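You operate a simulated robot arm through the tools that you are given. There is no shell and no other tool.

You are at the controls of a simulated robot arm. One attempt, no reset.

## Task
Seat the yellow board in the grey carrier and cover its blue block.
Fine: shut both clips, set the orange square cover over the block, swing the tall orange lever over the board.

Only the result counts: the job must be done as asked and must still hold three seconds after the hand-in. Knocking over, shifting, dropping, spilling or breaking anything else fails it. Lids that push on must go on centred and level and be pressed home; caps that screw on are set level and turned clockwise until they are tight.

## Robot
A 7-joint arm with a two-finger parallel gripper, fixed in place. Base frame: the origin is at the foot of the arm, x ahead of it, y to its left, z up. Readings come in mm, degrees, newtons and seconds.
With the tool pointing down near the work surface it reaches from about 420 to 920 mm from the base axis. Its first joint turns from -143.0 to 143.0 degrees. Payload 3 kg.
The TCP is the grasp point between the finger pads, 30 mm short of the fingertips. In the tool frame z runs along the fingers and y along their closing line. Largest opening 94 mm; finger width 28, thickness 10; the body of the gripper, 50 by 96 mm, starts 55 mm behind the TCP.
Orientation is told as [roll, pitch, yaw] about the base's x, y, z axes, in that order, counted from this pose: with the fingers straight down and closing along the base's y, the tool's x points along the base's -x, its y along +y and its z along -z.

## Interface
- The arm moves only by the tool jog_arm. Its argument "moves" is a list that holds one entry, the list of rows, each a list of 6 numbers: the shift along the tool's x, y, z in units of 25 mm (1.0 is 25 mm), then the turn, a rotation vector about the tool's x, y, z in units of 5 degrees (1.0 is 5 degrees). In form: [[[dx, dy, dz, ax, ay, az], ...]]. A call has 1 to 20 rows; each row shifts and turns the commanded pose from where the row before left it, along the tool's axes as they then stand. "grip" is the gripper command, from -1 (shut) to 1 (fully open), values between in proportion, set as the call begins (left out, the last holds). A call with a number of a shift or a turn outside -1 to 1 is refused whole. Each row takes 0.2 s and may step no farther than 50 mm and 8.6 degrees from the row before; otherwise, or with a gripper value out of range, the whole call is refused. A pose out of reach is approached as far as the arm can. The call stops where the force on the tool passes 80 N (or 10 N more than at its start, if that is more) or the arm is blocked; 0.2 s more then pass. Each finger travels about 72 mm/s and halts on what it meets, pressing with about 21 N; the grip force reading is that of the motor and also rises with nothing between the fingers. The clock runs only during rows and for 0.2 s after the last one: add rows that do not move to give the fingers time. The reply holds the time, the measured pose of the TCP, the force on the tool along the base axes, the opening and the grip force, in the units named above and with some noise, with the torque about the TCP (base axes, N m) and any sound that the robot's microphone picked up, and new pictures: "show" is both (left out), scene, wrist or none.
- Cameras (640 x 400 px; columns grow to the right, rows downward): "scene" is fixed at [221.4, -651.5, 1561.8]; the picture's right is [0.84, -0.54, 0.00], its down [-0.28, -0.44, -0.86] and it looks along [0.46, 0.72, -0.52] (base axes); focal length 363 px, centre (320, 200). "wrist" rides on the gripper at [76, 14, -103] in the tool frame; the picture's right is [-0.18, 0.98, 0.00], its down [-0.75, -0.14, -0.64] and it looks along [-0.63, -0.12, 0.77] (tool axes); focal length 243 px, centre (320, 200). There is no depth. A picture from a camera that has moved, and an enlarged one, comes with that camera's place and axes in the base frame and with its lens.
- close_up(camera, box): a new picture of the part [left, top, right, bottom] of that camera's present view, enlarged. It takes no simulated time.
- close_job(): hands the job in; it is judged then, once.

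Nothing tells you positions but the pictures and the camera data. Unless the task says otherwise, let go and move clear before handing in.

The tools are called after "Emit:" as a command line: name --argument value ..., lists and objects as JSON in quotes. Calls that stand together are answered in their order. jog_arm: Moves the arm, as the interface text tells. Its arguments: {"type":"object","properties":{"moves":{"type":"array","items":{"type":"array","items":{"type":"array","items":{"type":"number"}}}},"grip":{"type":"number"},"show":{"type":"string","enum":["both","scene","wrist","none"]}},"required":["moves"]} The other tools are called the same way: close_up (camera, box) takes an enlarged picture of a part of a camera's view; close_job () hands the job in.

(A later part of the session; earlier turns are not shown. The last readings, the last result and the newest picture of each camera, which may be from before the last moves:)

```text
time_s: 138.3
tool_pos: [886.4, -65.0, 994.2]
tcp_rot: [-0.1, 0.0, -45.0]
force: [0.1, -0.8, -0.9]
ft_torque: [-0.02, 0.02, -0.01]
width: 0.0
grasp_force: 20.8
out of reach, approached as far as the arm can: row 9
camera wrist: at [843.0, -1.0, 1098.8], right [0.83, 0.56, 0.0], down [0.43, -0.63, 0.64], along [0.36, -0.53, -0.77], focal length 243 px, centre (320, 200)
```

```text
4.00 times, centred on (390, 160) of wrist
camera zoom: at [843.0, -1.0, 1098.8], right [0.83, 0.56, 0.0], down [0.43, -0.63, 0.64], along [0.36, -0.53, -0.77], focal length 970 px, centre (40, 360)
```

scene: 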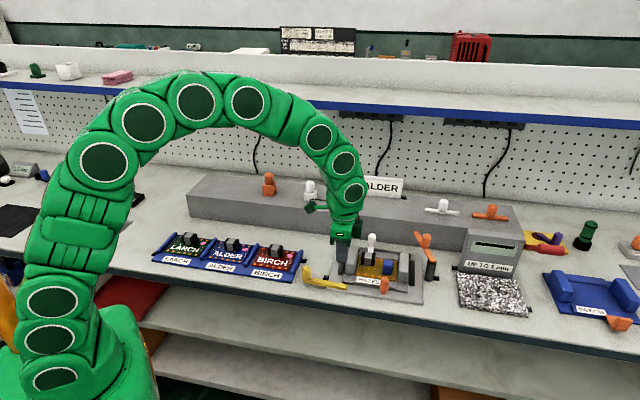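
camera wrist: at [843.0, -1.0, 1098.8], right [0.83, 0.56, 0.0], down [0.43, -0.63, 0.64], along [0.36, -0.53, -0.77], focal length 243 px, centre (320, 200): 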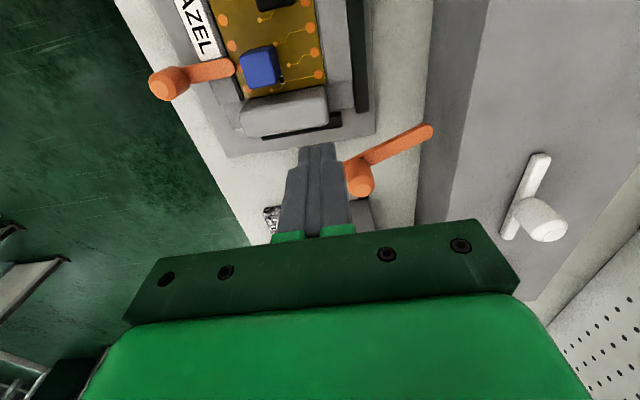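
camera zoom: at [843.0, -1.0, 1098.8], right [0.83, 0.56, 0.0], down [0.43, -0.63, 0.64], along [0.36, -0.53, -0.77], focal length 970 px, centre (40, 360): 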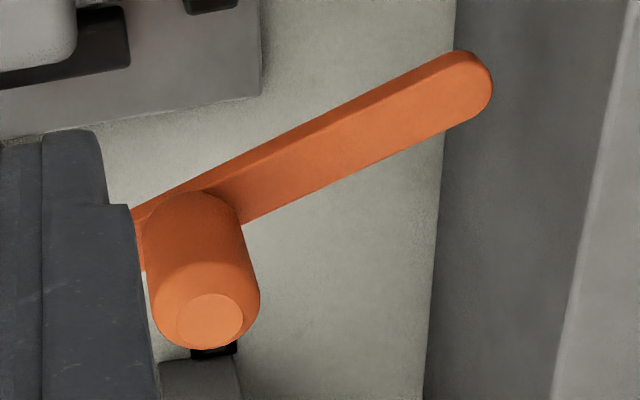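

I've measured the block (26 mm square, centre r≈637, d≈532) and the lever (pivot near r≈762, d≈554, arm at z≈870). Now I'll rise and travel to the orange cover on the ledge.

Emit:
jog_arm --moves '[[[0, 0, -0.9, 0, 0, 0], [0, 0, -0.9, 0, 0, 0], [0, 0, -0.9, 0, 0, 0], [0.955, 0.3, 0, 0, 0, 0], [0.955, 0.3, 0, 0, 0, 0], [0.955, 0.3, 0, 0, 0, 0], [0.955, 0.3, 0, 0, 0, 0], [0.955, 0.3, 0, 0, 0, 0], [0.955, 0.3, 0, 0, 0, 0], [0.955, 0.38, 0, 0, 0, 0], [0.955, 0.38, 0, 0, 0, 0], [0.955, 0.38, 0, 0, 0, 0], [0.955, 0.38, 0, 0, 0, 0]]]' --grip -1 --show "none"

Emit:
jog_arm --moves '[[[0.955, 0.38, 0, 0, 0, 0], [0.955, 0.38, 0, 0, 0, 0], [0.955, 0.38, 0, 0, 0, 0], [0.955, 0.38, 0, 0, 0, 0], [0.955, 0.38, 0, 0, 0, 0], [0.955, 0.42, 0, 0, 0, 0], [0.955, 0.42, 0, 0, 0, 0], [0.955, 0.42, 0, 0, 0, 0], [0.955, 0.5, 0, 0, 0, 0], [0.5, 0.5, 0, 0, 0, 0], [0, 0, 0, 0, 0, 0]]]' --grip 0.4 --show "both"

```text
time_s: 141.1
tool_pos: [766.1, 165.9, 1031.6]
tcp_rot: [0.0, 0.0, -45.0]
force: [0.0, -0.4, 1.0]
ft_torque: [0.0, 0.01, -0.02]
width: 0.0
grasp_force: 21.1
out of reach, approached as far as the arm can: row 1, 2, 3
```

```text
time_s: 143.5
tool_pos: [678.9, 398.2, 1030.3]
tcp_rot: [-0.1, 0.2, -45.0]
force: [0.2, -0.5, 0.5]
ft_torque: [0.0, -0.01, 0.0]
width: 66.1
grasp_force: 0.0
camera wrist: at [634.1, 462.0, 1134.3], right [0.83, 0.56, 0.0], down [0.43, -0.63, 0.64], along [0.36, -0.53, -0.77], focal length 243 px, centre (320, 200)
```

scene: 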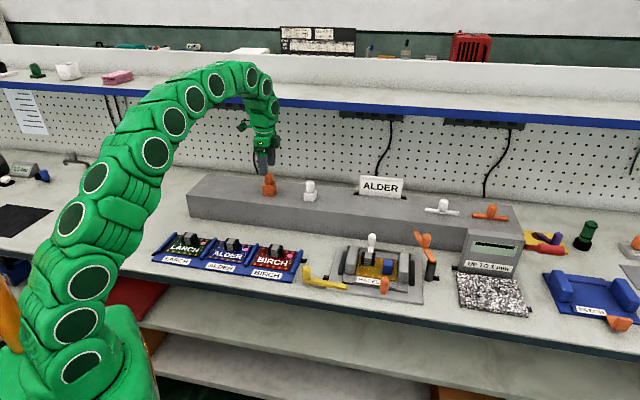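
wrist: 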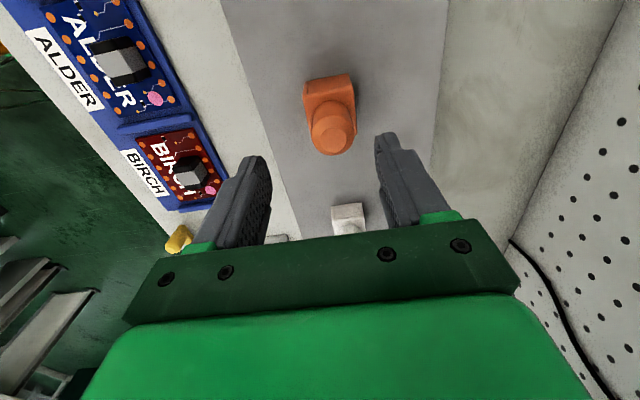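

Emit:
close_up --camera "wrist" --box '[280, 55, 380, 165]'

Emit:
close_up --camera "scene" --box '[245, 165, 325, 215]'

```text
3.64 times, centred on (330, 110) of wrist
camera zoom: at [634.1, 462.0, 1134.3], right [0.83, 0.56, 0.0], down [0.43, -0.63, 0.64], along [0.36, -0.53, -0.77], focal length 882 px, centre (284, 527)
```

zoom: 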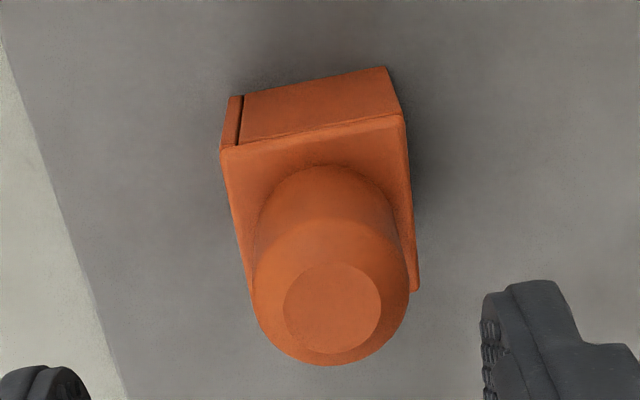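

```text
8.00 times, centred on (285, 190) of scene
camera zoom: at [221.4, -651.5, 1561.8], right [0.84, -0.54, 0.0], down [-0.28, -0.44, -0.86], along [0.46, 0.72, -0.52], focal length 2902 px, centre (600, 280)
```

zoom: 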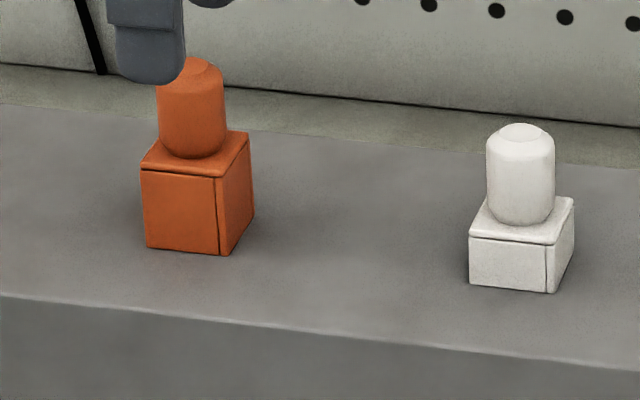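

The cover's knob is centred at about r≈196, d≈770.5. I'll align over it and descend with the fingers open around the knob.

Emit:
jog_arm --moves '[[[0.1, 0.356, 0, 0, 0, 0], [0, 0, 0.6, 0, 0, 0], [0, 0, 0.6, 0, 0, 0], [0, 0, 0.6, 0, 0, 0], [0, 0, 0.45, 0, 0, 0], [0, 0, 0, 0, 0, 0]]]' --grip 0.4 --show "wrist"

Emit:
close_up --camera "wrist" --box '[220, 80, 440, 240]'

Emit:
close_up --camera "scene" --box '[235, 150, 315, 210]'

```text
time_s: 144.9
tool_pos: [683.1, 407.2, 974.6]
tcp_rot: [0.0, 0.1, -45.0]
force: [0.3, 0.0, -0.3]
ft_torque: [0.01, -0.01, 0.0]
width: 65.9
grasp_force: 0.0
camera wrist: at [639.4, 470.3, 1078.9], right [0.83, 0.56, 0.0], down [0.43, -0.63, 0.64], along [0.36, -0.53, -0.77], focal length 243 px, centre (320, 200)
```

wrist: 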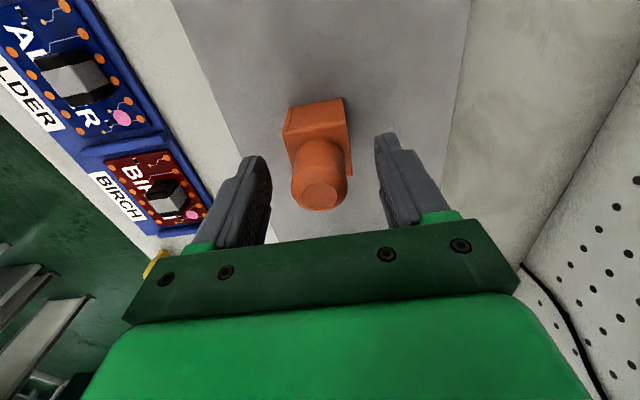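

```text
2.50 times, centred on (330, 160) of wrist
camera zoom: at [639.4, 470.3, 1078.9], right [0.83, 0.56, 0.0], down [0.43, -0.63, 0.64], along [0.36, -0.53, -0.77], focal length 606 px, centre (295, 300)
```

zoom: 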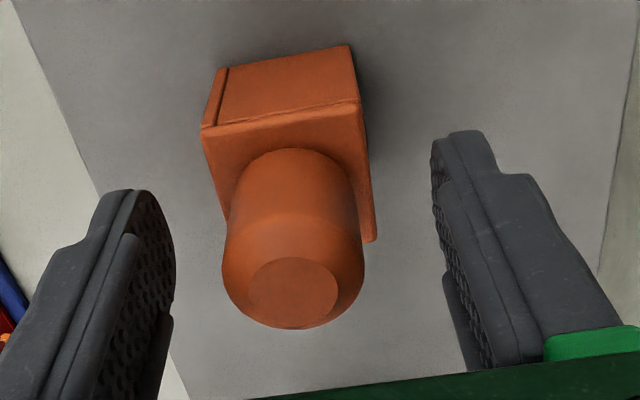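

```text
6.67 times, centred on (275, 180) of scene
camera zoom: at [221.4, -651.5, 1561.8], right [0.84, -0.54, 0.0], down [-0.28, -0.44, -0.86], along [0.46, 0.72, -0.52], focal length 2418 px, centre (620, 333)
```

zoom: 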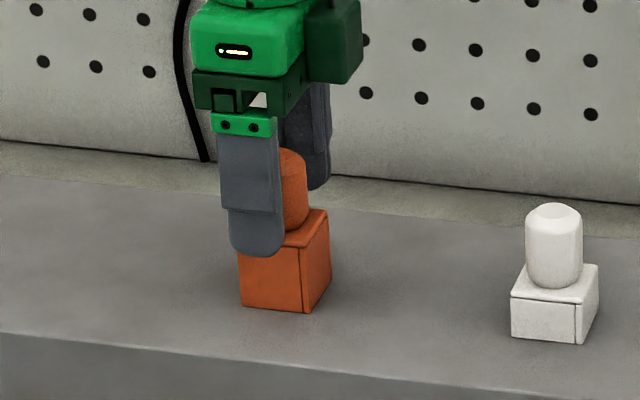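

Emit:
jog_arm --moves '[[[-0.04, 0, 0, 0, 0, 0], [0, 0, 0, 0, 0, 0]]]' --grip 0.4 --show "none"

Emit:
jog_arm --moves '[[[0, 0, 0, 0, 0, 0], [0, 0, 0, 0, 0, 0], [0, 0, 0, 0, 0, 0], [0, 0, 0, 0, 0, 0], [0, 0, 0, 0, 0, 0]]]' --grip -1 --show "wrist"

Emit:
close_up --camera "wrist" --box '[220, 80, 440, 240]'

```text
time_s: 145.5
tool_pos: [683.5, 405.9, 976.3]
tcp_rot: [-0.1, 0.1, -45.1]
force: [0.9, 0.7, 0.3]
ft_torque: [0.02, 0.02, 0.0]
width: 65.6
grasp_force: 0.1
```

```text
time_s: 146.7
tool_pos: [683.0, 405.7, 974.9]
tcp_rot: [-0.1, 0.1, -45.0]
force: [0.7, -0.9, -0.1]
ft_torque: [0.0, -0.05, 0.02]
width: 29.0
grasp_force: 21.0
camera wrist: at [639.8, 469.9, 1079.3], right [0.83, 0.56, 0.0], down [0.43, -0.63, 0.64], along [0.36, -0.53, -0.77], focal length 243 px, centre (320, 200)
```

wrist: 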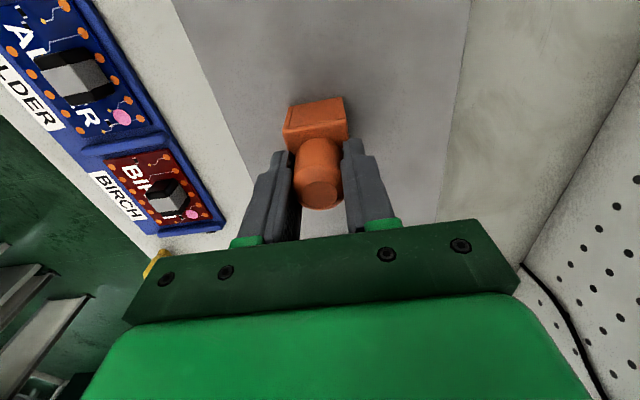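

```text
2.50 times, centred on (330, 160) of wrist
camera zoom: at [639.8, 469.9, 1079.3], right [0.83, 0.56, 0.0], down [0.43, -0.63, 0.64], along [0.36, -0.53, -0.77], focal length 606 px, centre (295, 300)
```

zoom: 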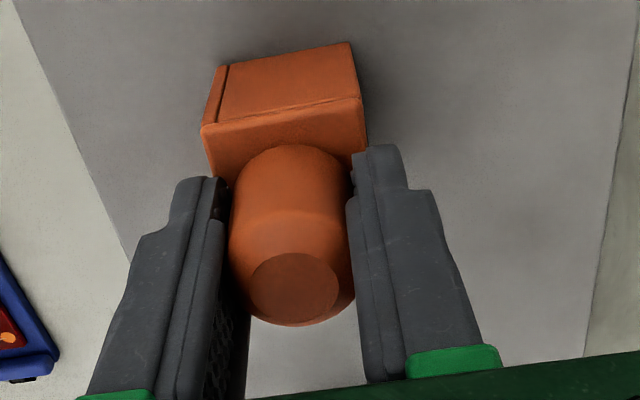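

Gripped on centre (29 mm). I'll lift and carry the cover over to the carrier.

Emit:
jog_arm --moves '[[[0, 0, -0.3, 0, 0, 0], [0, 0, -0.6, 0, 0, 0], [0, 0, -0.9, 0, 0, 0], [0, 0, -0.9, 0, 0, 0], [0, 0, 0, 0, 0, 0]]]' --show "wrist"

Emit:
close_up --camera "scene" --box '[235, 130, 315, 190]'

Emit:
close_up --camera "wrist" --box '[220, 80, 440, 240]'

```text
time_s: 147.9
tool_pos: [684.0, 406.6, 1043.7]
tcp_rot: [-0.1, 0.1, -45.1]
force: [-0.5, 0.3, -0.7]
ft_torque: [0.0, 0.0, 0.04]
width: 28.7
grasp_force: 21.0
camera wrist: at [639.7, 470.0, 1146.6], right [0.82, 0.57, 0.0], down [0.44, -0.63, 0.64], along [0.36, -0.53, -0.77], focal length 243 px, centre (320, 200)
```

wrist: 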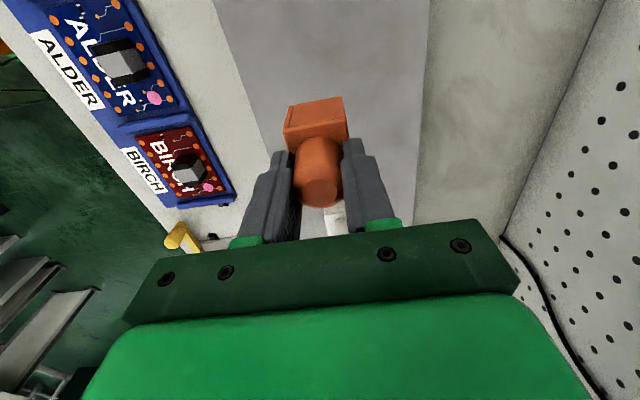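

```text
6.67 times, centred on (275, 160) of scene
camera zoom: at [221.4, -651.5, 1561.8], right [0.84, -0.54, 0.0], down [-0.28, -0.44, -0.86], along [0.46, 0.72, -0.52], focal length 2418 px, centre (620, 467)
```

zoom: 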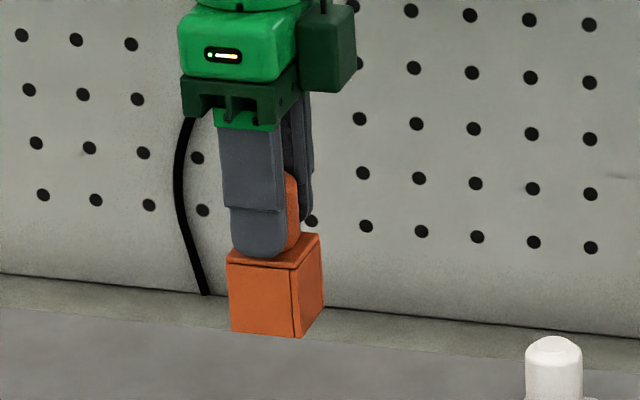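

```text
2.50 times, centred on (330, 160) of wrist
camera zoom: at [639.7, 470.0, 1146.6], right [0.82, 0.57, 0.0], down [0.44, -0.63, 0.64], along [0.36, -0.53, -0.77], focal length 606 px, centre (295, 300)
```

zoom: 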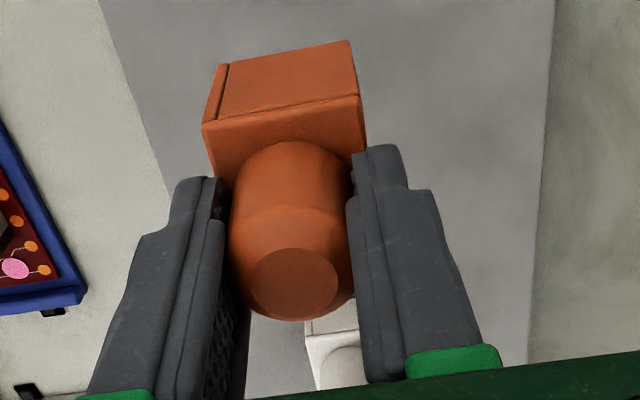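

Emit:
jog_arm --moves '[[[-0.929, -0.5025, 0, 0, 0, 0], [-0.929, -0.5025, 0, 0, 0, 0], [-0.929, -0.5025, 0, 0, 0, 0], [-0.929, -0.5025, 0, 0, 0, 0], [-0.929, -0.5025, 0, 0, 0, 0], [-0.929, -0.5025, 0, 0, 0, 0], [-0.929, -0.5025, 0, 0, 0, 0], [-0.929, -0.5025, 0, 0, 0, 0], [-0.929, -0.5025, 0, 0, 0, 0], [-0.929, -0.5025, 0, 0, 0, 0], [-0.929, -0.5025, 0, 0, 0, 0], [-0.929, -0.5025, 0, 0, 0, 0], [-0.929, -0.5025, 0, 0, 0, 0], [-0.929, -0.5025, 0, 0, 0, 0], [-0.929, -0.5025, 0, 0, 0, 0], [-0.929, -0.5025, 0, 0, 0, 0], [-0.929, -0.5025, 0, 0, 0, 0], [-0.929, -0.5025, 0, 0, 0, 0], [-0.929, -0.5025, 0, 0, 0, 0], [0, 0, 0, 0, 0, 0]]]' --show "both"

Emit:
close_up --camera "wrist" --box '[200, 40, 460, 220]'

```text
time_s: 152.1
tool_pos: [825.6, -73.2, 1041.8]
tcp_rot: [-0.1, 0.2, -45.0]
force: [-0.9, -0.2, -0.4]
ft_torque: [0.03, 0.01, -0.06]
width: 28.9
grasp_force: 21.3
camera wrist: at [781.4, -9.7, 1145.9], right [0.82, 0.57, 0.0], down [0.44, -0.63, 0.64], along [0.36, -0.53, -0.77], focal length 243 px, centre (320, 200)
```

scene: 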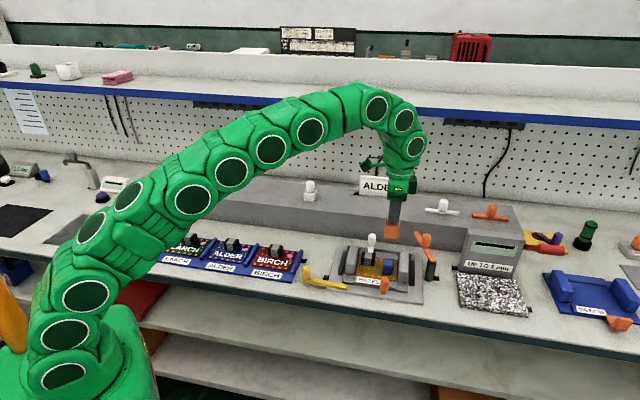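
wrist: 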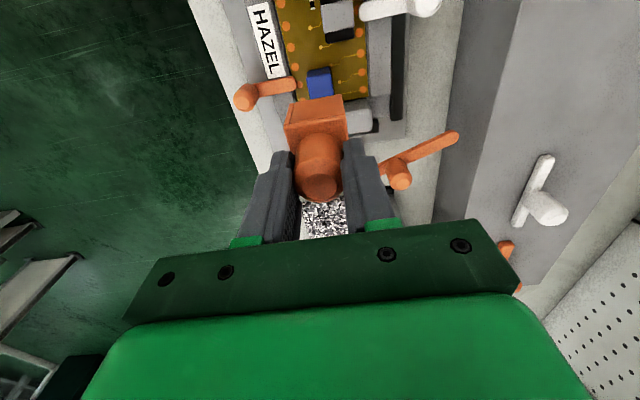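

```text
2.22 times, centred on (330, 130) of wrist
camera zoom: at [781.4, -9.7, 1145.9], right [0.82, 0.57, 0.0], down [0.44, -0.63, 0.64], along [0.36, -0.53, -0.77], focal length 539 px, centre (298, 356)
```

zoom: 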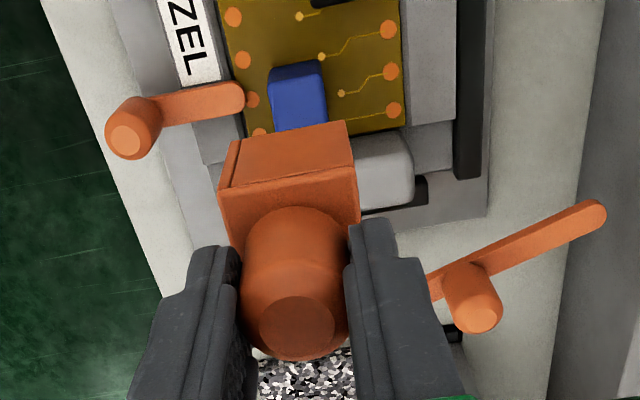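

The cover is above the block. I'll make a small correction and lower it to about 15 mm above the block top for an alignment check.

Emit:
jog_arm --moves '[[[-0.08, 0.02, 0.6, 0, 0, 0], [0, 0, 0.8, 0, 0, 0], [0, 0, 0.8, 0, 0, 0], [0, 0, 0.8, 0, 0, 0], [0, 0, 0.66, 0, 0, 0], [0, 0, 0, 0, 0, 0], [0, 0, 0, 0, 0, 0]]]' --show "both"

Emit:
close_up --camera "wrist" --box '[200, 40, 460, 220]'

Emit:
close_up --camera "scene" --box '[360, 220, 420, 280]'

```text
time_s: 153.7
tool_pos: [828.7, -76.1, 950.9]
tcp_rot: [0.0, 0.2, -45.0]
force: [-0.4, -0.6, -1.3]
ft_torque: [-0.02, -0.01, -0.01]
width: 28.8
grasp_force: 21.2
camera wrist: at [784.6, -11.4, 1054.2], right [0.83, 0.56, 0.0], down [0.43, -0.63, 0.64], along [0.36, -0.53, -0.77], focal length 243 px, centre (320, 200)
```

scene: 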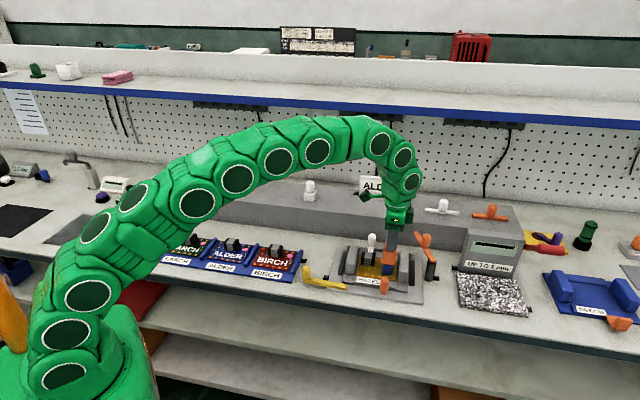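
wrist: 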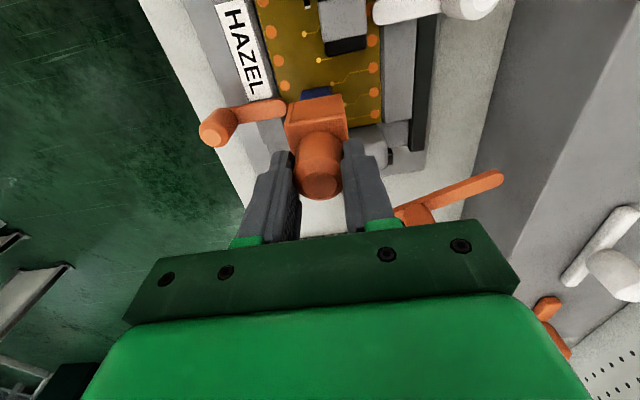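

```text
2.22 times, centred on (330, 130) of wrist
camera zoom: at [784.6, -11.4, 1054.2], right [0.83, 0.56, 0.0], down [0.43, -0.63, 0.64], along [0.36, -0.53, -0.77], focal length 539 px, centre (298, 356)
```

zoom: 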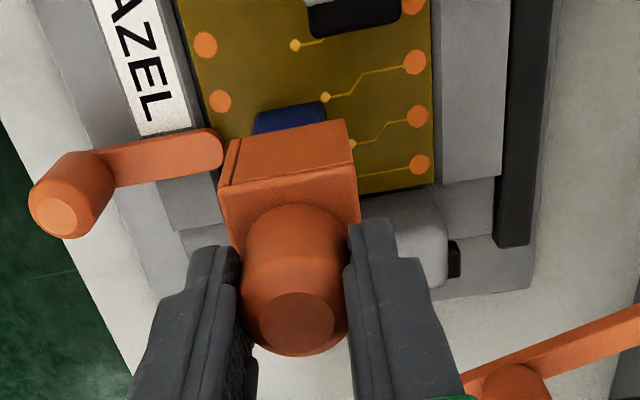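

```text
6.67 times, centred on (390, 250) of scene
camera zoom: at [221.4, -651.5, 1561.8], right [0.84, -0.54, 0.0], down [-0.28, -0.44, -0.86], along [0.46, 0.72, -0.52], focal length 2418 px, centre (-147, -133)
```

zoom: 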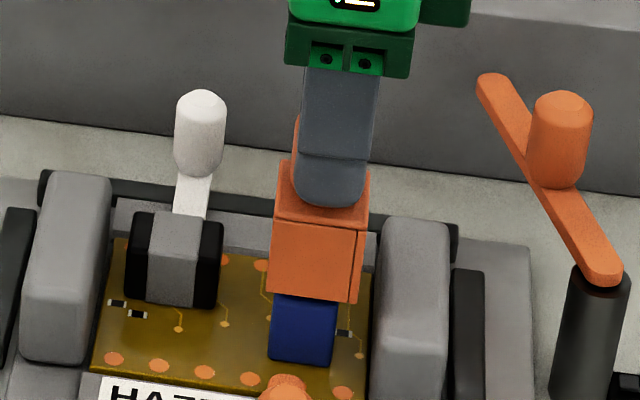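

Emit:
close_up --camera "wrist" --box '[275, 75, 365, 150]'

Emit:
close_up --camera "scene" --box '[378, 240, 408, 280]'

Emit:
jog_arm --moves '[[[0, 0, 0, 0, 0, 0]]]' --show "none"

Emit:
jog_arm --moves '[[[0, 0, 0, 0, 0, 0]]]' --show "none"

Emit:
jog_arm --moves '[[[0, 0, 0, 0, 0, 0]]]' --show "none"

```text
5.33 times, centred on (320, 112) of wrist
camera zoom: at [784.6, -11.4, 1054.2], right [0.83, 0.56, 0.0], down [0.43, -0.63, 0.64], along [0.36, -0.53, -0.77], focal length 1294 px, centre (320, 667)
```

zoom: 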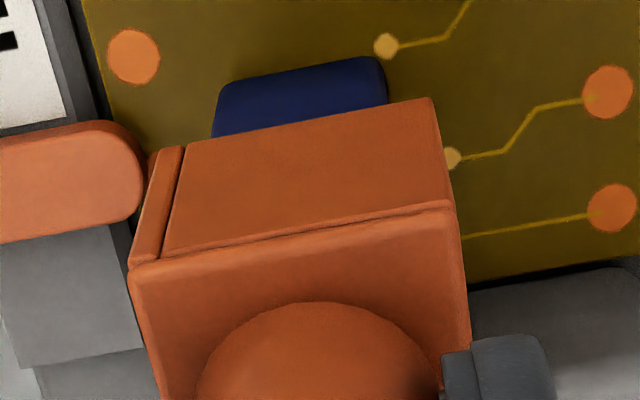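

```text
10.00 times, centred on (393, 260) of scene
camera zoom: at [221.4, -651.5, 1561.8], right [0.84, -0.54, 0.0], down [-0.28, -0.44, -0.86], along [0.46, 0.72, -0.52], focal length 3627 px, centre (-410, -400)
```

zoom: 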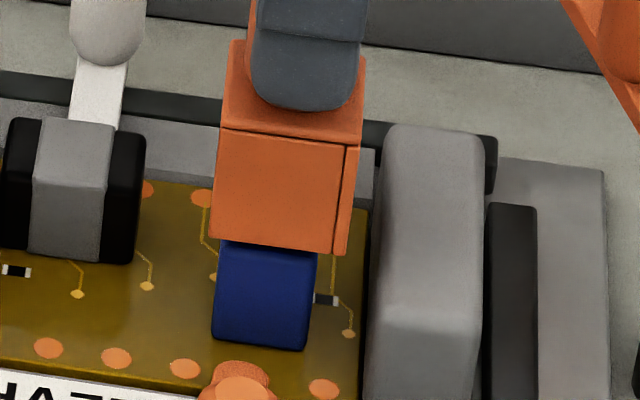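

```text
time_s: 154.1
tool_pos: [828.1, -75.4, 950.3]
tcp_rot: [-0.1, 0.1, -45.0]
force: [-0.1, 0.0, -1.1]
ft_torque: [0.01, -0.01, -0.02]
width: 28.9
grasp_force: 21.2
```

```text
time_s: 154.5
tool_pos: [827.5, -75.3, 950.9]
tcp_rot: [-0.1, 0.1, -45.0]
force: [0.7, 0.8, -0.7]
ft_torque: [0.04, -0.01, 0.01]
width: 28.9
grasp_force: 21.4
```

```text
time_s: 154.9
tool_pos: [827.1, -75.4, 950.6]
tcp_rot: [-0.1, 0.0, -45.1]
force: [-0.7, 0.0, 0.2]
ft_torque: [0.05, 0.01, 0.0]
width: 28.7
grasp_force: 21.3
```

The cover slipped down about 8 mm in the grip but is still level; relative to the block it needs roughly 1.3 mm to the left. I'll correct and lower it onto the block in small steps.

Emit:
jog_arm --moves '[[[0.05, -0.01, 0.12, 0, 0, 0], [0, 0, 0.12, 0, 0, 0], [0, 0, 0, 0, 0, 0]]]' --show "none"

Emit:
jog_arm --moves '[[[0, 0, 0.12, 0, 0, 0], [0, 0, 0.12, 0, 0, 0], [0, 0, 0, 0, 0, 0]]]' --show "wrist"

Emit:
close_up --camera "wrist" --box '[275, 75, 365, 150]'

Emit:
close_up --camera "scene" --box '[378, 240, 408, 280]'

```text
time_s: 155.7
tool_pos: [826.8, -74.6, 945.1]
tcp_rot: [0.0, 0.2, -45.0]
force: [0.1, -0.3, -1.0]
ft_torque: [0.04, 0.03, -0.02]
width: 28.7
grasp_force: 21.1
```

```text
time_s: 156.5
tool_pos: [825.5, -74.2, 938.0]
tcp_rot: [-0.1, 0.2, -45.0]
force: [-0.5, 0.5, -0.4]
ft_torque: [-0.02, -0.02, 0.0]
width: 29.0
grasp_force: 20.7
camera wrist: at [782.6, -9.9, 1042.4], right [0.83, 0.56, 0.0], down [0.43, -0.63, 0.64], along [0.36, -0.53, -0.77], focal length 243 px, centre (320, 200)
```

wrist: 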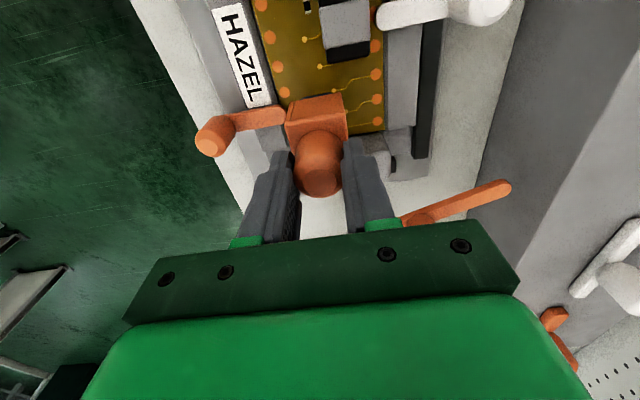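

```text
5.33 times, centred on (320, 112) of wrist
camera zoom: at [782.6, -9.9, 1042.4], right [0.83, 0.56, 0.0], down [0.43, -0.63, 0.64], along [0.36, -0.53, -0.77], focal length 1294 px, centre (320, 667)
```

zoom: 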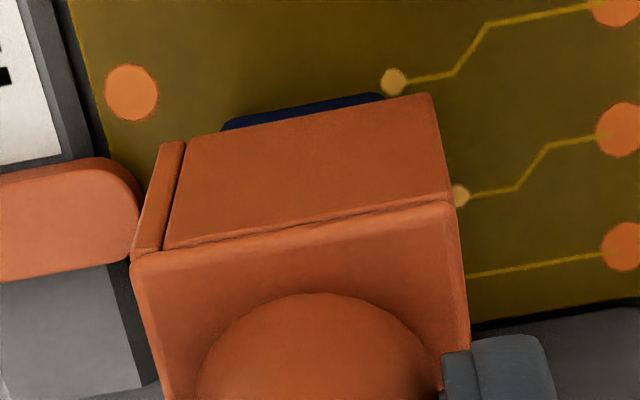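

```text
10.00 times, centred on (393, 260) of scene
camera zoom: at [221.4, -651.5, 1561.8], right [0.84, -0.54, 0.0], down [-0.28, -0.44, -0.86], along [0.46, 0.72, -0.52], focal length 3627 px, centre (-410, -400)
```

zoom: 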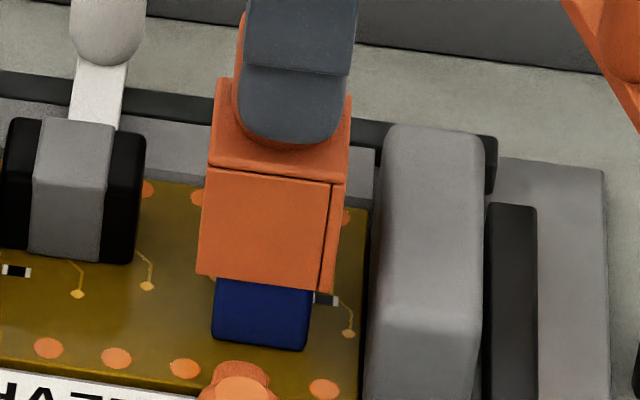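

The cover's skirt is already around the block with no contact force. I'll nudge about 1.4 mm right to centre it and continue down.

Emit:
jog_arm --moves '[[[-0.055, -0.015, 0, 0, 0, 0], [0, 0, 0.15, 0, 0, 0], [0, 0, 0.15, 0, 0, 0], [0, 0, 0, 0, 0, 0]]]' --show "none"

Emit:
jog_arm --moves '[[[0, 0, 0.15, 0, 0, 0], [0, 0, 0.15, 0, 0, 0], [0, 0, 0, 0, 0, 0]]]' --show "wrist"

Emit:
close_up --camera "wrist" --box '[275, 75, 365, 150]'

Emit:
close_up --camera "scene" --box '[378, 240, 408, 280]'

```text
time_s: 157.5
tool_pos: [826.5, -76.2, 931.0]
tcp_rot: [-0.1, 0.1, -45.0]
force: [0.0, 0.4, -0.9]
ft_torque: [0.0, 0.0, -0.02]
width: 28.9
grasp_force: 21.2
```

```text
time_s: 158.3
tool_pos: [827.9, -76.5, 923.8]
tcp_rot: [-0.1, 0.0, -45.0]
force: [-0.1, 0.0, -0.3]
ft_torque: [-0.02, -0.01, 0.02]
width: 28.9
grasp_force: 20.6
camera wrist: at [783.5, -12.6, 1027.5], right [0.83, 0.56, 0.0], down [0.43, -0.63, 0.64], along [0.36, -0.53, -0.77], focal length 243 px, centre (320, 200)
```

wrist: 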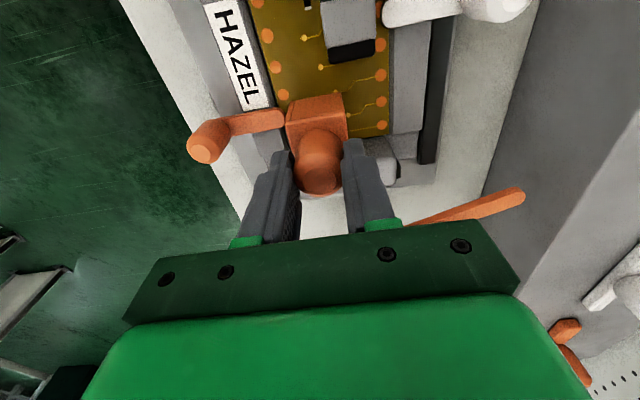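

```text
5.33 times, centred on (320, 112) of wrist
camera zoom: at [783.5, -12.6, 1027.5], right [0.83, 0.56, 0.0], down [0.43, -0.63, 0.64], along [0.36, -0.53, -0.77], focal length 1294 px, centre (320, 667)
```

zoom: 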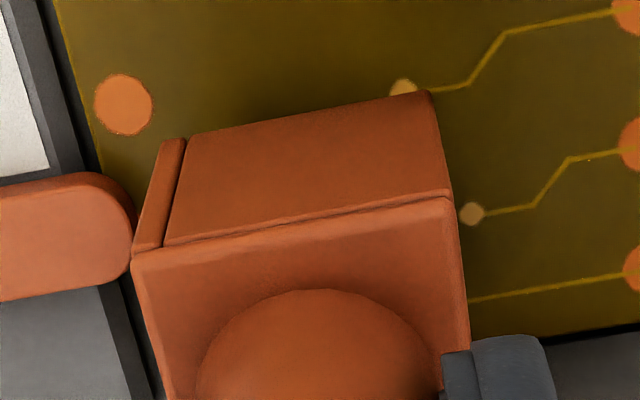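

```text
10.00 times, centred on (393, 260) of scene
camera zoom: at [221.4, -651.5, 1561.8], right [0.84, -0.54, 0.0], down [-0.28, -0.44, -0.86], along [0.46, 0.72, -0.52], focal length 3627 px, centre (-410, -400)
```

zoom: 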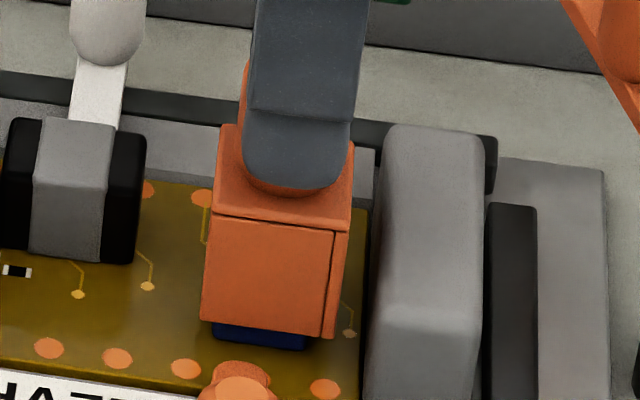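

Nearly home and well centred. I'll lower the rest in small steps, watching for contact.

Emit:
jog_arm --moves '[[[0, 0, 0.15, 0, 0, 0], [0, 0, 0.15, 0, 0, 0], [0, 0, 0, 0, 0, 0]]]' --show "none"

Emit:
jog_arm --moves '[[[0, 0, 0.12, 0, 0, 0], [0, 0, 0.1, 0, 0, 0], [0, 0, 0, 0, 0, 0]]]' --show "none"

Emit:
close_up --camera "scene" --box '[378, 240, 408, 280]'

```text
time_s: 159.1
tool_pos: [826.9, -75.9, 915.9]
tcp_rot: [-0.1, 0.2, -44.9]
force: [0.3, -0.6, -0.8]
ft_torque: [-0.03, 0.01, -0.01]
width: 28.6
grasp_force: 20.6
```

```text
time_s: 159.9
tool_pos: [827.3, -76.6, 911.0]
tcp_rot: [0.0, 0.1, -45.1]
force: [-0.9, 2.4, 9.0]
ft_torque: [0.23, 0.04, 0.01]
width: 28.9
grasp_force: 21.0
```

```text
10.00 times, centred on (393, 260) of scene
camera zoom: at [221.4, -651.5, 1561.8], right [0.84, -0.54, 0.0], down [-0.28, -0.44, -0.86], along [0.46, 0.72, -0.52], focal length 3627 px, centre (-410, -400)
```

zoom: 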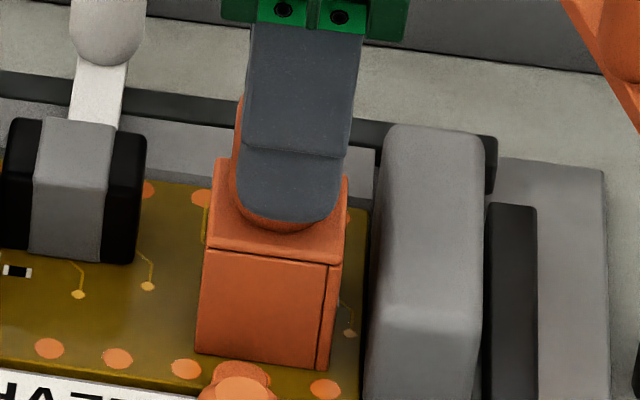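

Light contact at z≈911, about where I expect the cover to land. My estimates put it about 1.7 mm right and 1.5 mm toward the front of centre, so I'll lift slightly, correct, and lower again.

Emit:
jog_arm --moves '[[[0, 0, -0.12, 0, 0, 0], [0.06, 0.055, 0, 0, 0, 0], [0, 0, 0, 0, 0, 0]]]' --show "none"

Emit:
jog_arm --moves '[[[0, 0, 0.1, 0, 0, 0], [0, 0, 0.06, 0, 0, 0], [0, 0, 0, 0, 0, 0]]]' --show "wrist"

Emit:
close_up --camera "wrist" --box '[275, 65, 365, 140]'

Emit:
close_up --camera "scene" --box '[378, 240, 408, 280]'

```text
time_s: 160.7
tool_pos: [826.8, -73.4, 913.8]
tcp_rot: [-0.1, 0.3, -45.0]
force: [0.3, -0.2, -0.9]
ft_torque: [-0.01, 0.01, 0.02]
width: 29.2
grasp_force: 21.4
```

```text
time_s: 161.5
tool_pos: [826.5, -73.7, 912.7]
tcp_rot: [0.0, 0.0, -45.0]
force: [-5.5, -0.8, 30.4]
ft_torque: [-0.14, 0.38, 0.04]
width: 28.4
grasp_force: 20.7
camera wrist: at [783.4, -9.9, 1014.9], right [0.83, 0.56, 0.0], down [0.43, -0.63, 0.64], along [0.36, -0.53, -0.77], focal length 243 px, centre (320, 200)
```

wrist: 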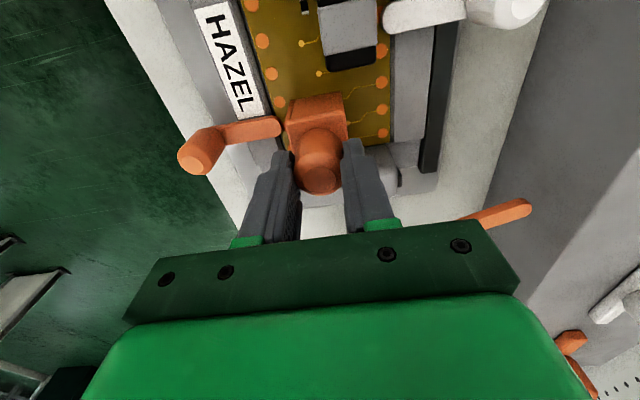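

```text
5.33 times, centred on (320, 102) of wrist
camera zoom: at [783.4, -9.9, 1014.9], right [0.83, 0.56, 0.0], down [0.43, -0.63, 0.64], along [0.36, -0.53, -0.77], focal length 1294 px, centre (320, 720)
```

zoom: 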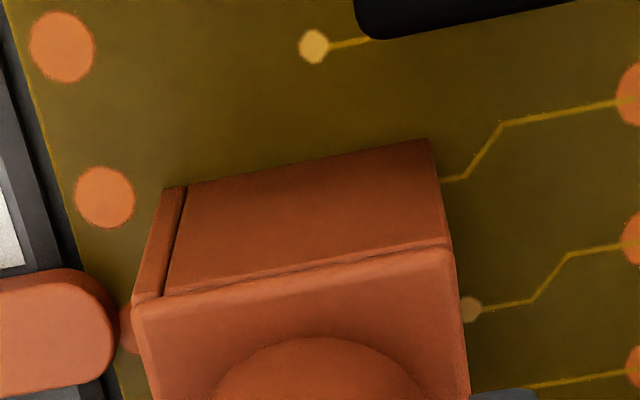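

```text
10.00 times, centred on (393, 260) of scene
camera zoom: at [221.4, -651.5, 1561.8], right [0.84, -0.54, 0.0], down [-0.28, -0.44, -0.86], along [0.46, 0.72, -0.52], focal length 3627 px, centre (-410, -400)
```

zoom: 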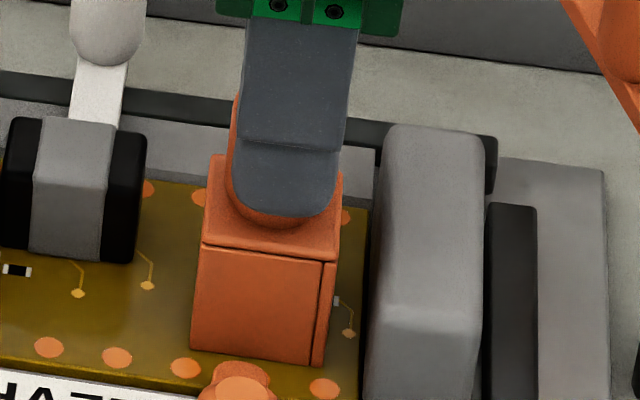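

Now centred within about a millimetre and resting firmly (30 N). I'll open the fingers without moving, then rise straight up and look.

Emit:
jog_arm --moves '[[[0, 0, -0.05, 0, 0, 0], [0, 0, 0, 0, 0, 0]]]' --show "none"

Emit:
jog_arm --moves '[[[0, 0, 0, 0, 0, 0], [0, 0, 0, 0, 0, 0], [0, 0, 0, 0, 0, 0], [0, 0, 0, 0, 0, 0]]]' --grip 0.3 --show "none"

Emit:
jog_arm --moves '[[[0, 0, -0.4, 0, 0, 0], [0, 0, -0.8, 0, 0, 0], [0, 0, -0.9, 0, 0, 0], [0, 0, -0.9, 0, 0, 0], [0, 0, 0, 0, 0, 0]]]' --grip 0.3 --show "both"

Emit:
close_up --camera "wrist" --box '[220, 40, 420, 190]'

Emit:
close_up --camera "scene" --box '[378, 240, 408, 280]'

```text
time_s: 162.1
tool_pos: [827.8, -73.8, 910.9]
tcp_rot: [0.0, 0.1, -45.0]
force: [5.0, -1.3, 24.5]
ft_torque: [0.02, -0.41, -0.02]
width: 29.0
grasp_force: 21.0
```

```text
time_s: 163.1
tool_pos: [826.6, -74.1, 911.2]
tcp_rot: [-0.1, 0.1, -45.0]
force: [-0.3, 0.2, -0.2]
ft_torque: [-0.01, 0.03, -0.02]
width: 61.0
grasp_force: 0.0
```

```text
time_s: 164.3
tool_pos: [825.3, -72.5, 985.2]
tcp_rot: [-0.1, 0.2, -44.9]
force: [0.6, 0.2, -0.3]
ft_torque: [0.03, 0.01, 0.01]
width: 61.2
grasp_force: 0.0
camera wrist: at [782.2, -8.3, 1088.7], right [0.82, 0.57, 0.0], down [0.44, -0.63, 0.64], along [0.36, -0.53, -0.77], focal length 243 px, centre (320, 200)
```

scene: 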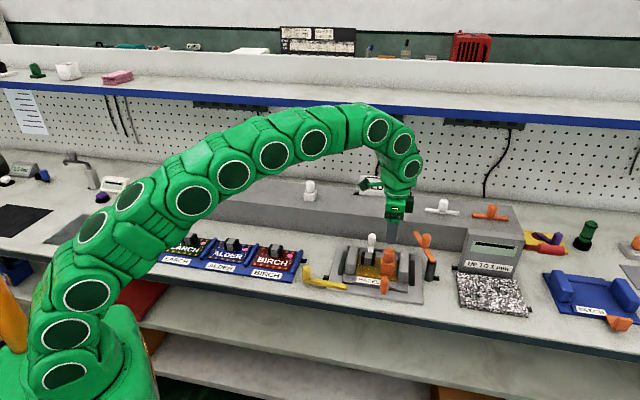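
wrist: 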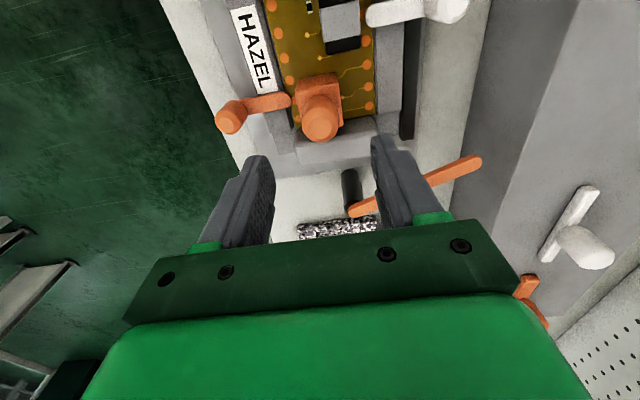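

```text
2.67 times, centred on (320, 115) of wrist
camera zoom: at [782.2, -8.3, 1088.7], right [0.82, 0.57, 0.0], down [0.44, -0.63, 0.64], along [0.36, -0.53, -0.77], focal length 647 px, centre (320, 427)
```

zoom: 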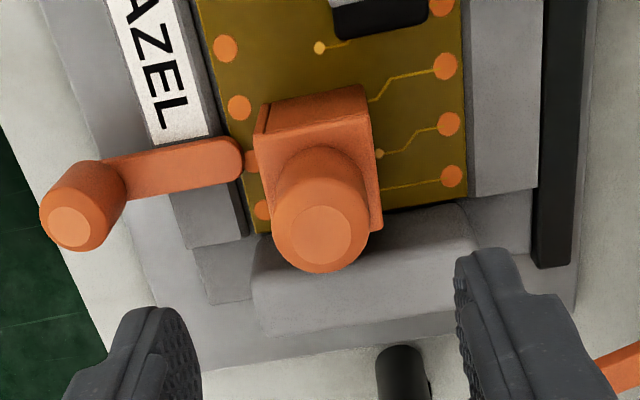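

```text
10.00 times, centred on (393, 260) of scene
camera zoom: at [221.4, -651.5, 1561.8], right [0.84, -0.54, 0.0], down [-0.28, -0.44, -0.86], along [0.46, 0.72, -0.52], focal length 3627 px, centre (-410, -400)
```

zoom: 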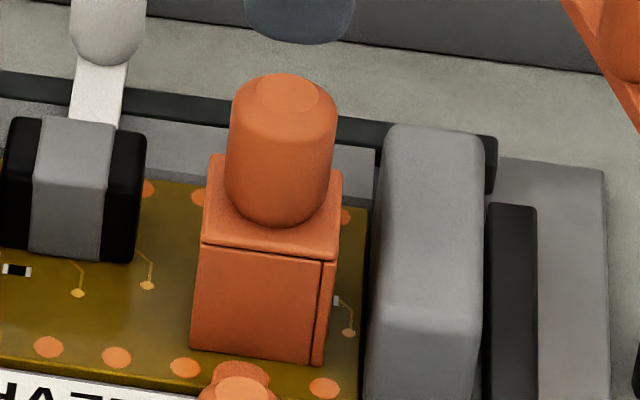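

The cover stands level over the block. I'll close the fingers and press gently on the knob's top to make sure it is fully home.

Emit:
jog_arm --moves '[[[-0.02, 0.02, 0, 0, 0, 0], [0, 0, 0, 0, 0, 0], [0, 0, 0, 0, 0, 0], [0, 0, 0.6, 0, 0, 0], [0, 0, 0.6, 0, 0, 0], [0, 0, 0.4, 0, 0, 0], [0, 0, 0, 0, 0, 0]]]' --grip -1 --show "wrist"

Emit:
close_up --camera "scene" --box '[370, 230, 415, 280]'

```text
time_s: 165.9
tool_pos: [826.8, -73.4, 944.9]
tcp_rot: [-0.1, 0.2, -45.0]
force: [0.2, -0.3, 0.3]
ft_torque: [0.01, -0.01, -0.02]
width: 0.0
grasp_force: 21.5
camera wrist: at [784.1, -9.4, 1048.3], right [0.83, 0.56, 0.0], down [0.43, -0.63, 0.64], along [0.36, -0.53, -0.77], focal length 243 px, centre (320, 200)
```

wrist: 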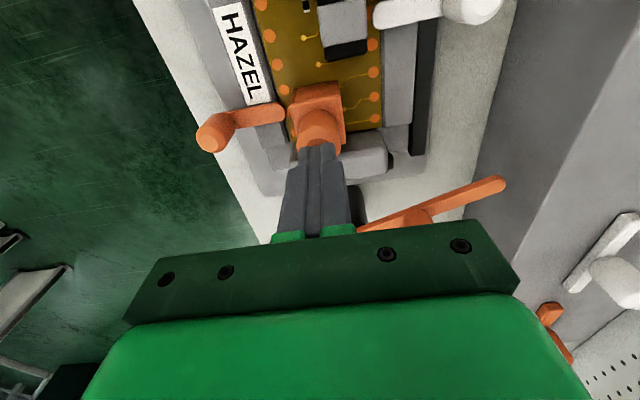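

```text
8.00 times, centred on (392, 255) of scene
camera zoom: at [221.4, -651.5, 1561.8], right [0.84, -0.54, 0.0], down [-0.28, -0.44, -0.86], along [0.46, 0.72, -0.52], focal length 2902 px, centre (-260, -240)
```

zoom: 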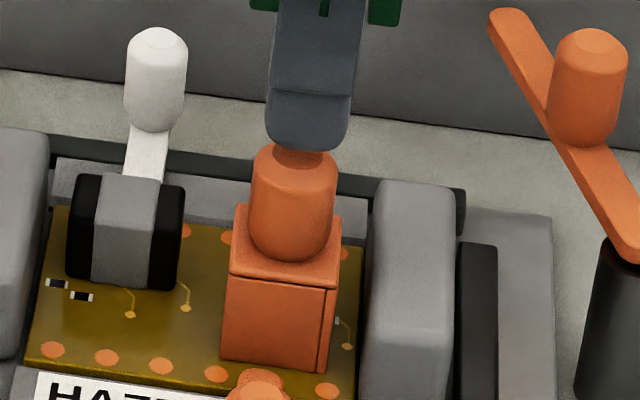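

Emit:
jog_arm --moves '[[[0.08, 0, 0.1, 0, 0, 0], [0, 0, 0.1, 0, 0, 0], [0, 0, 0, 0, 0, 0]]]' --grip -1 --show "none"

Emit:
jog_arm --moves '[[[0, 0, 0.1, 0, 0, 0], [0, 0, 0, 0, 0, 0]]]' --grip -1 --show "none"

```text
time_s: 166.7
tool_pos: [825.1, -71.7, 940.0]
tcp_rot: [-0.1, 0.2, -45.0]
force: [0.5, -0.9, -0.2]
ft_torque: [-0.01, 0.03, 0.04]
width: 0.0
grasp_force: 20.9
```

```text
time_s: 167.3
tool_pos: [826.2, -72.1, 938.4]
tcp_rot: [0.0, 0.2, -44.9]
force: [-0.5, 0.5, 0.1]
ft_torque: [0.02, 0.02, 0.02]
width: 0.0
grasp_force: 20.9
```

Emit:
jog_arm --moves '[[[0, 0, 0.08, 0, 0, 0], [0, 0, 0, 0, 0, 0]]]' --grip -1 --show "none"

Emit:
jog_arm --moves '[[[0, 0, 0.08, 0, 0, 0], [0, 0, 0, 0, 0, 0]]]' --grip -1 --show "none"

```text
time_s: 167.9
tool_pos: [825.1, -72.0, 936.4]
tcp_rot: [0.1, 0.2, -45.1]
force: [0.7, 0.8, 8.9]
ft_torque: [0.02, -0.05, -0.02]
width: 0.0
grasp_force: 21.0
```

```text
time_s: 168.5
tool_pos: [826.4, -72.2, 937.2]
tcp_rot: [0.0, 0.0, -44.9]
force: [-4.3, 0.6, 43.4]
ft_torque: [0.13, 0.24, 0.03]
width: 0.0
grasp_force: 20.9
```

The knob top reads z≈907, which matches a cover sitting fully down on the board. Next is the tall orange lever: it lies near the edge of my reach, so I'll rise, turn the tool to yaw 0 and tilt it outward about 30° to get to its knob.

Emit:
jog_arm --moves '[[[0, 0, -0.4, 0, 0, 0], [0, 0, -0.8, 0, 0, 0], [0, 0, -0.9, 0, 0, 0], [0, 0, -0.6, 0, 0, -1], [0, 0, 0, 0, 0, -1], [0, 0, 0, 0, 0, -1], [0, 0, 0, 0, 0, -1], [0, 0, 0, 0, 0, -1], [0, 0, 0, 0, 0, -1], [0, 0, 0, 0, 0, -1], [0, 0, 0, 0, 0, -1], [0, 0, 0, 0, 0, -1], [0, 0, 0, 0, -1, 0], [0, 0, 0, 0, -1, 0], [0, 0, 0, 0, -1, 0], [0, 0, 0, 0, -1, 0], [0, 0, 0, 0, -1, 0], [0, 0, 0, 0, -1, 0], [0, 0, 0, 0, 0, 0]]]' --grip -1 --show "both"

```text
time_s: 172.5
tool_pos: [826.0, -72.0, 1002.4]
tcp_rot: [0.2, -29.9, -0.1]
force: [0.0, -0.7, 0.1]
ft_torque: [0.02, -0.03, 0.0]
width: 0.2
grasp_force: 21.6
camera wrist: at [709.1, -58.2, 1053.3], right [0.16, 0.98, 0.09], down [0.33, -0.14, 0.93], along [0.93, -0.12, -0.35], focal length 243 px, centre (320, 200)
```

scene: 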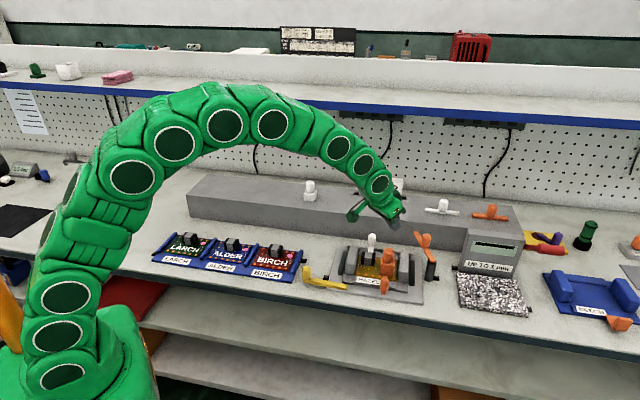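
wrist: 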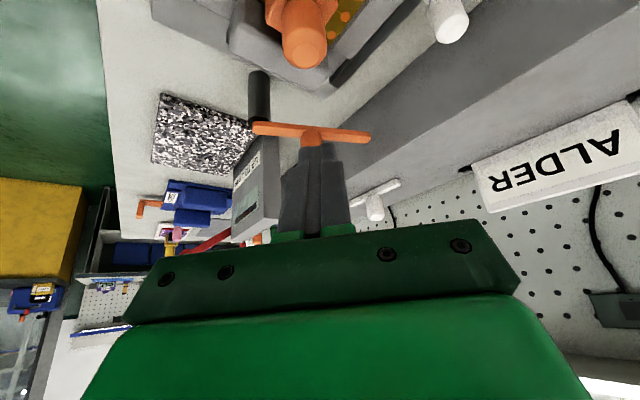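

Emit:
close_up --camera "wrist" --box '[230, 60, 390, 180]'

Emit:
close_up --camera "wrist" --box '[230, 0, 390, 100]'

Emit:
close_up --camera "scene" --box '[340, 220, 450, 300]'

```text
3.33 times, centred on (310, 120) of wrist
camera zoom: at [709.1, -58.2, 1053.3], right [0.16, 0.98, 0.09], down [0.33, -0.14, 0.93], along [0.93, -0.12, -0.35], focal length 809 px, centre (353, 467)
```

zoom: 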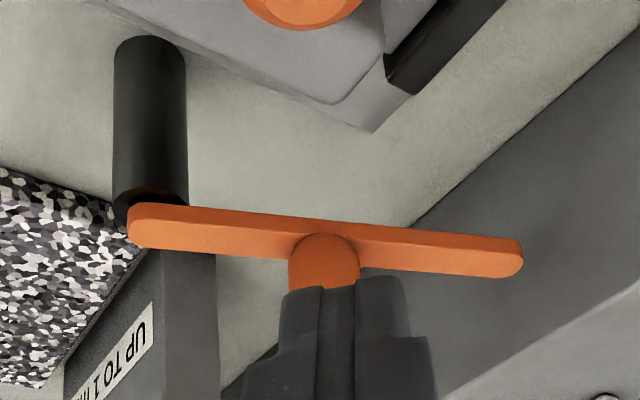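

```text
4.00 times, centred on (310, 50) of wrist
camera zoom: at [709.1, -58.2, 1053.3], right [0.16, 0.98, 0.09], down [0.33, -0.14, 0.93], along [0.93, -0.12, -0.35], focal length 970 px, centre (360, 800)
```

zoom: 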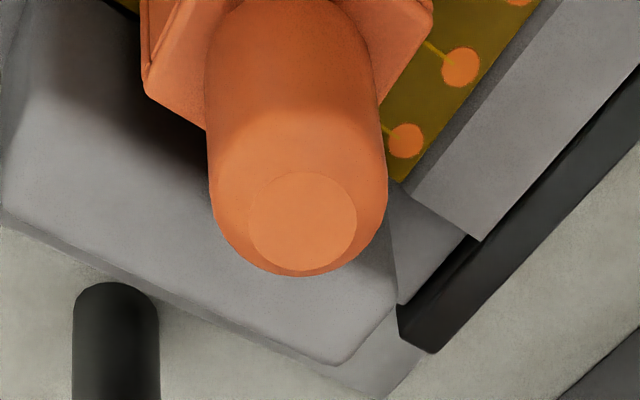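

```text
5.00 times, centred on (395, 260) of scene
camera zoom: at [221.4, -651.5, 1561.8], right [0.84, -0.54, 0.0], down [-0.28, -0.44, -0.86], along [0.46, 0.72, -0.52], focal length 1814 px, centre (-55, -100)
```

zoom: 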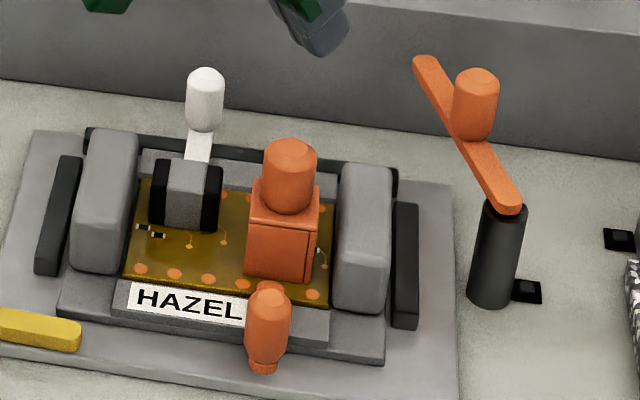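

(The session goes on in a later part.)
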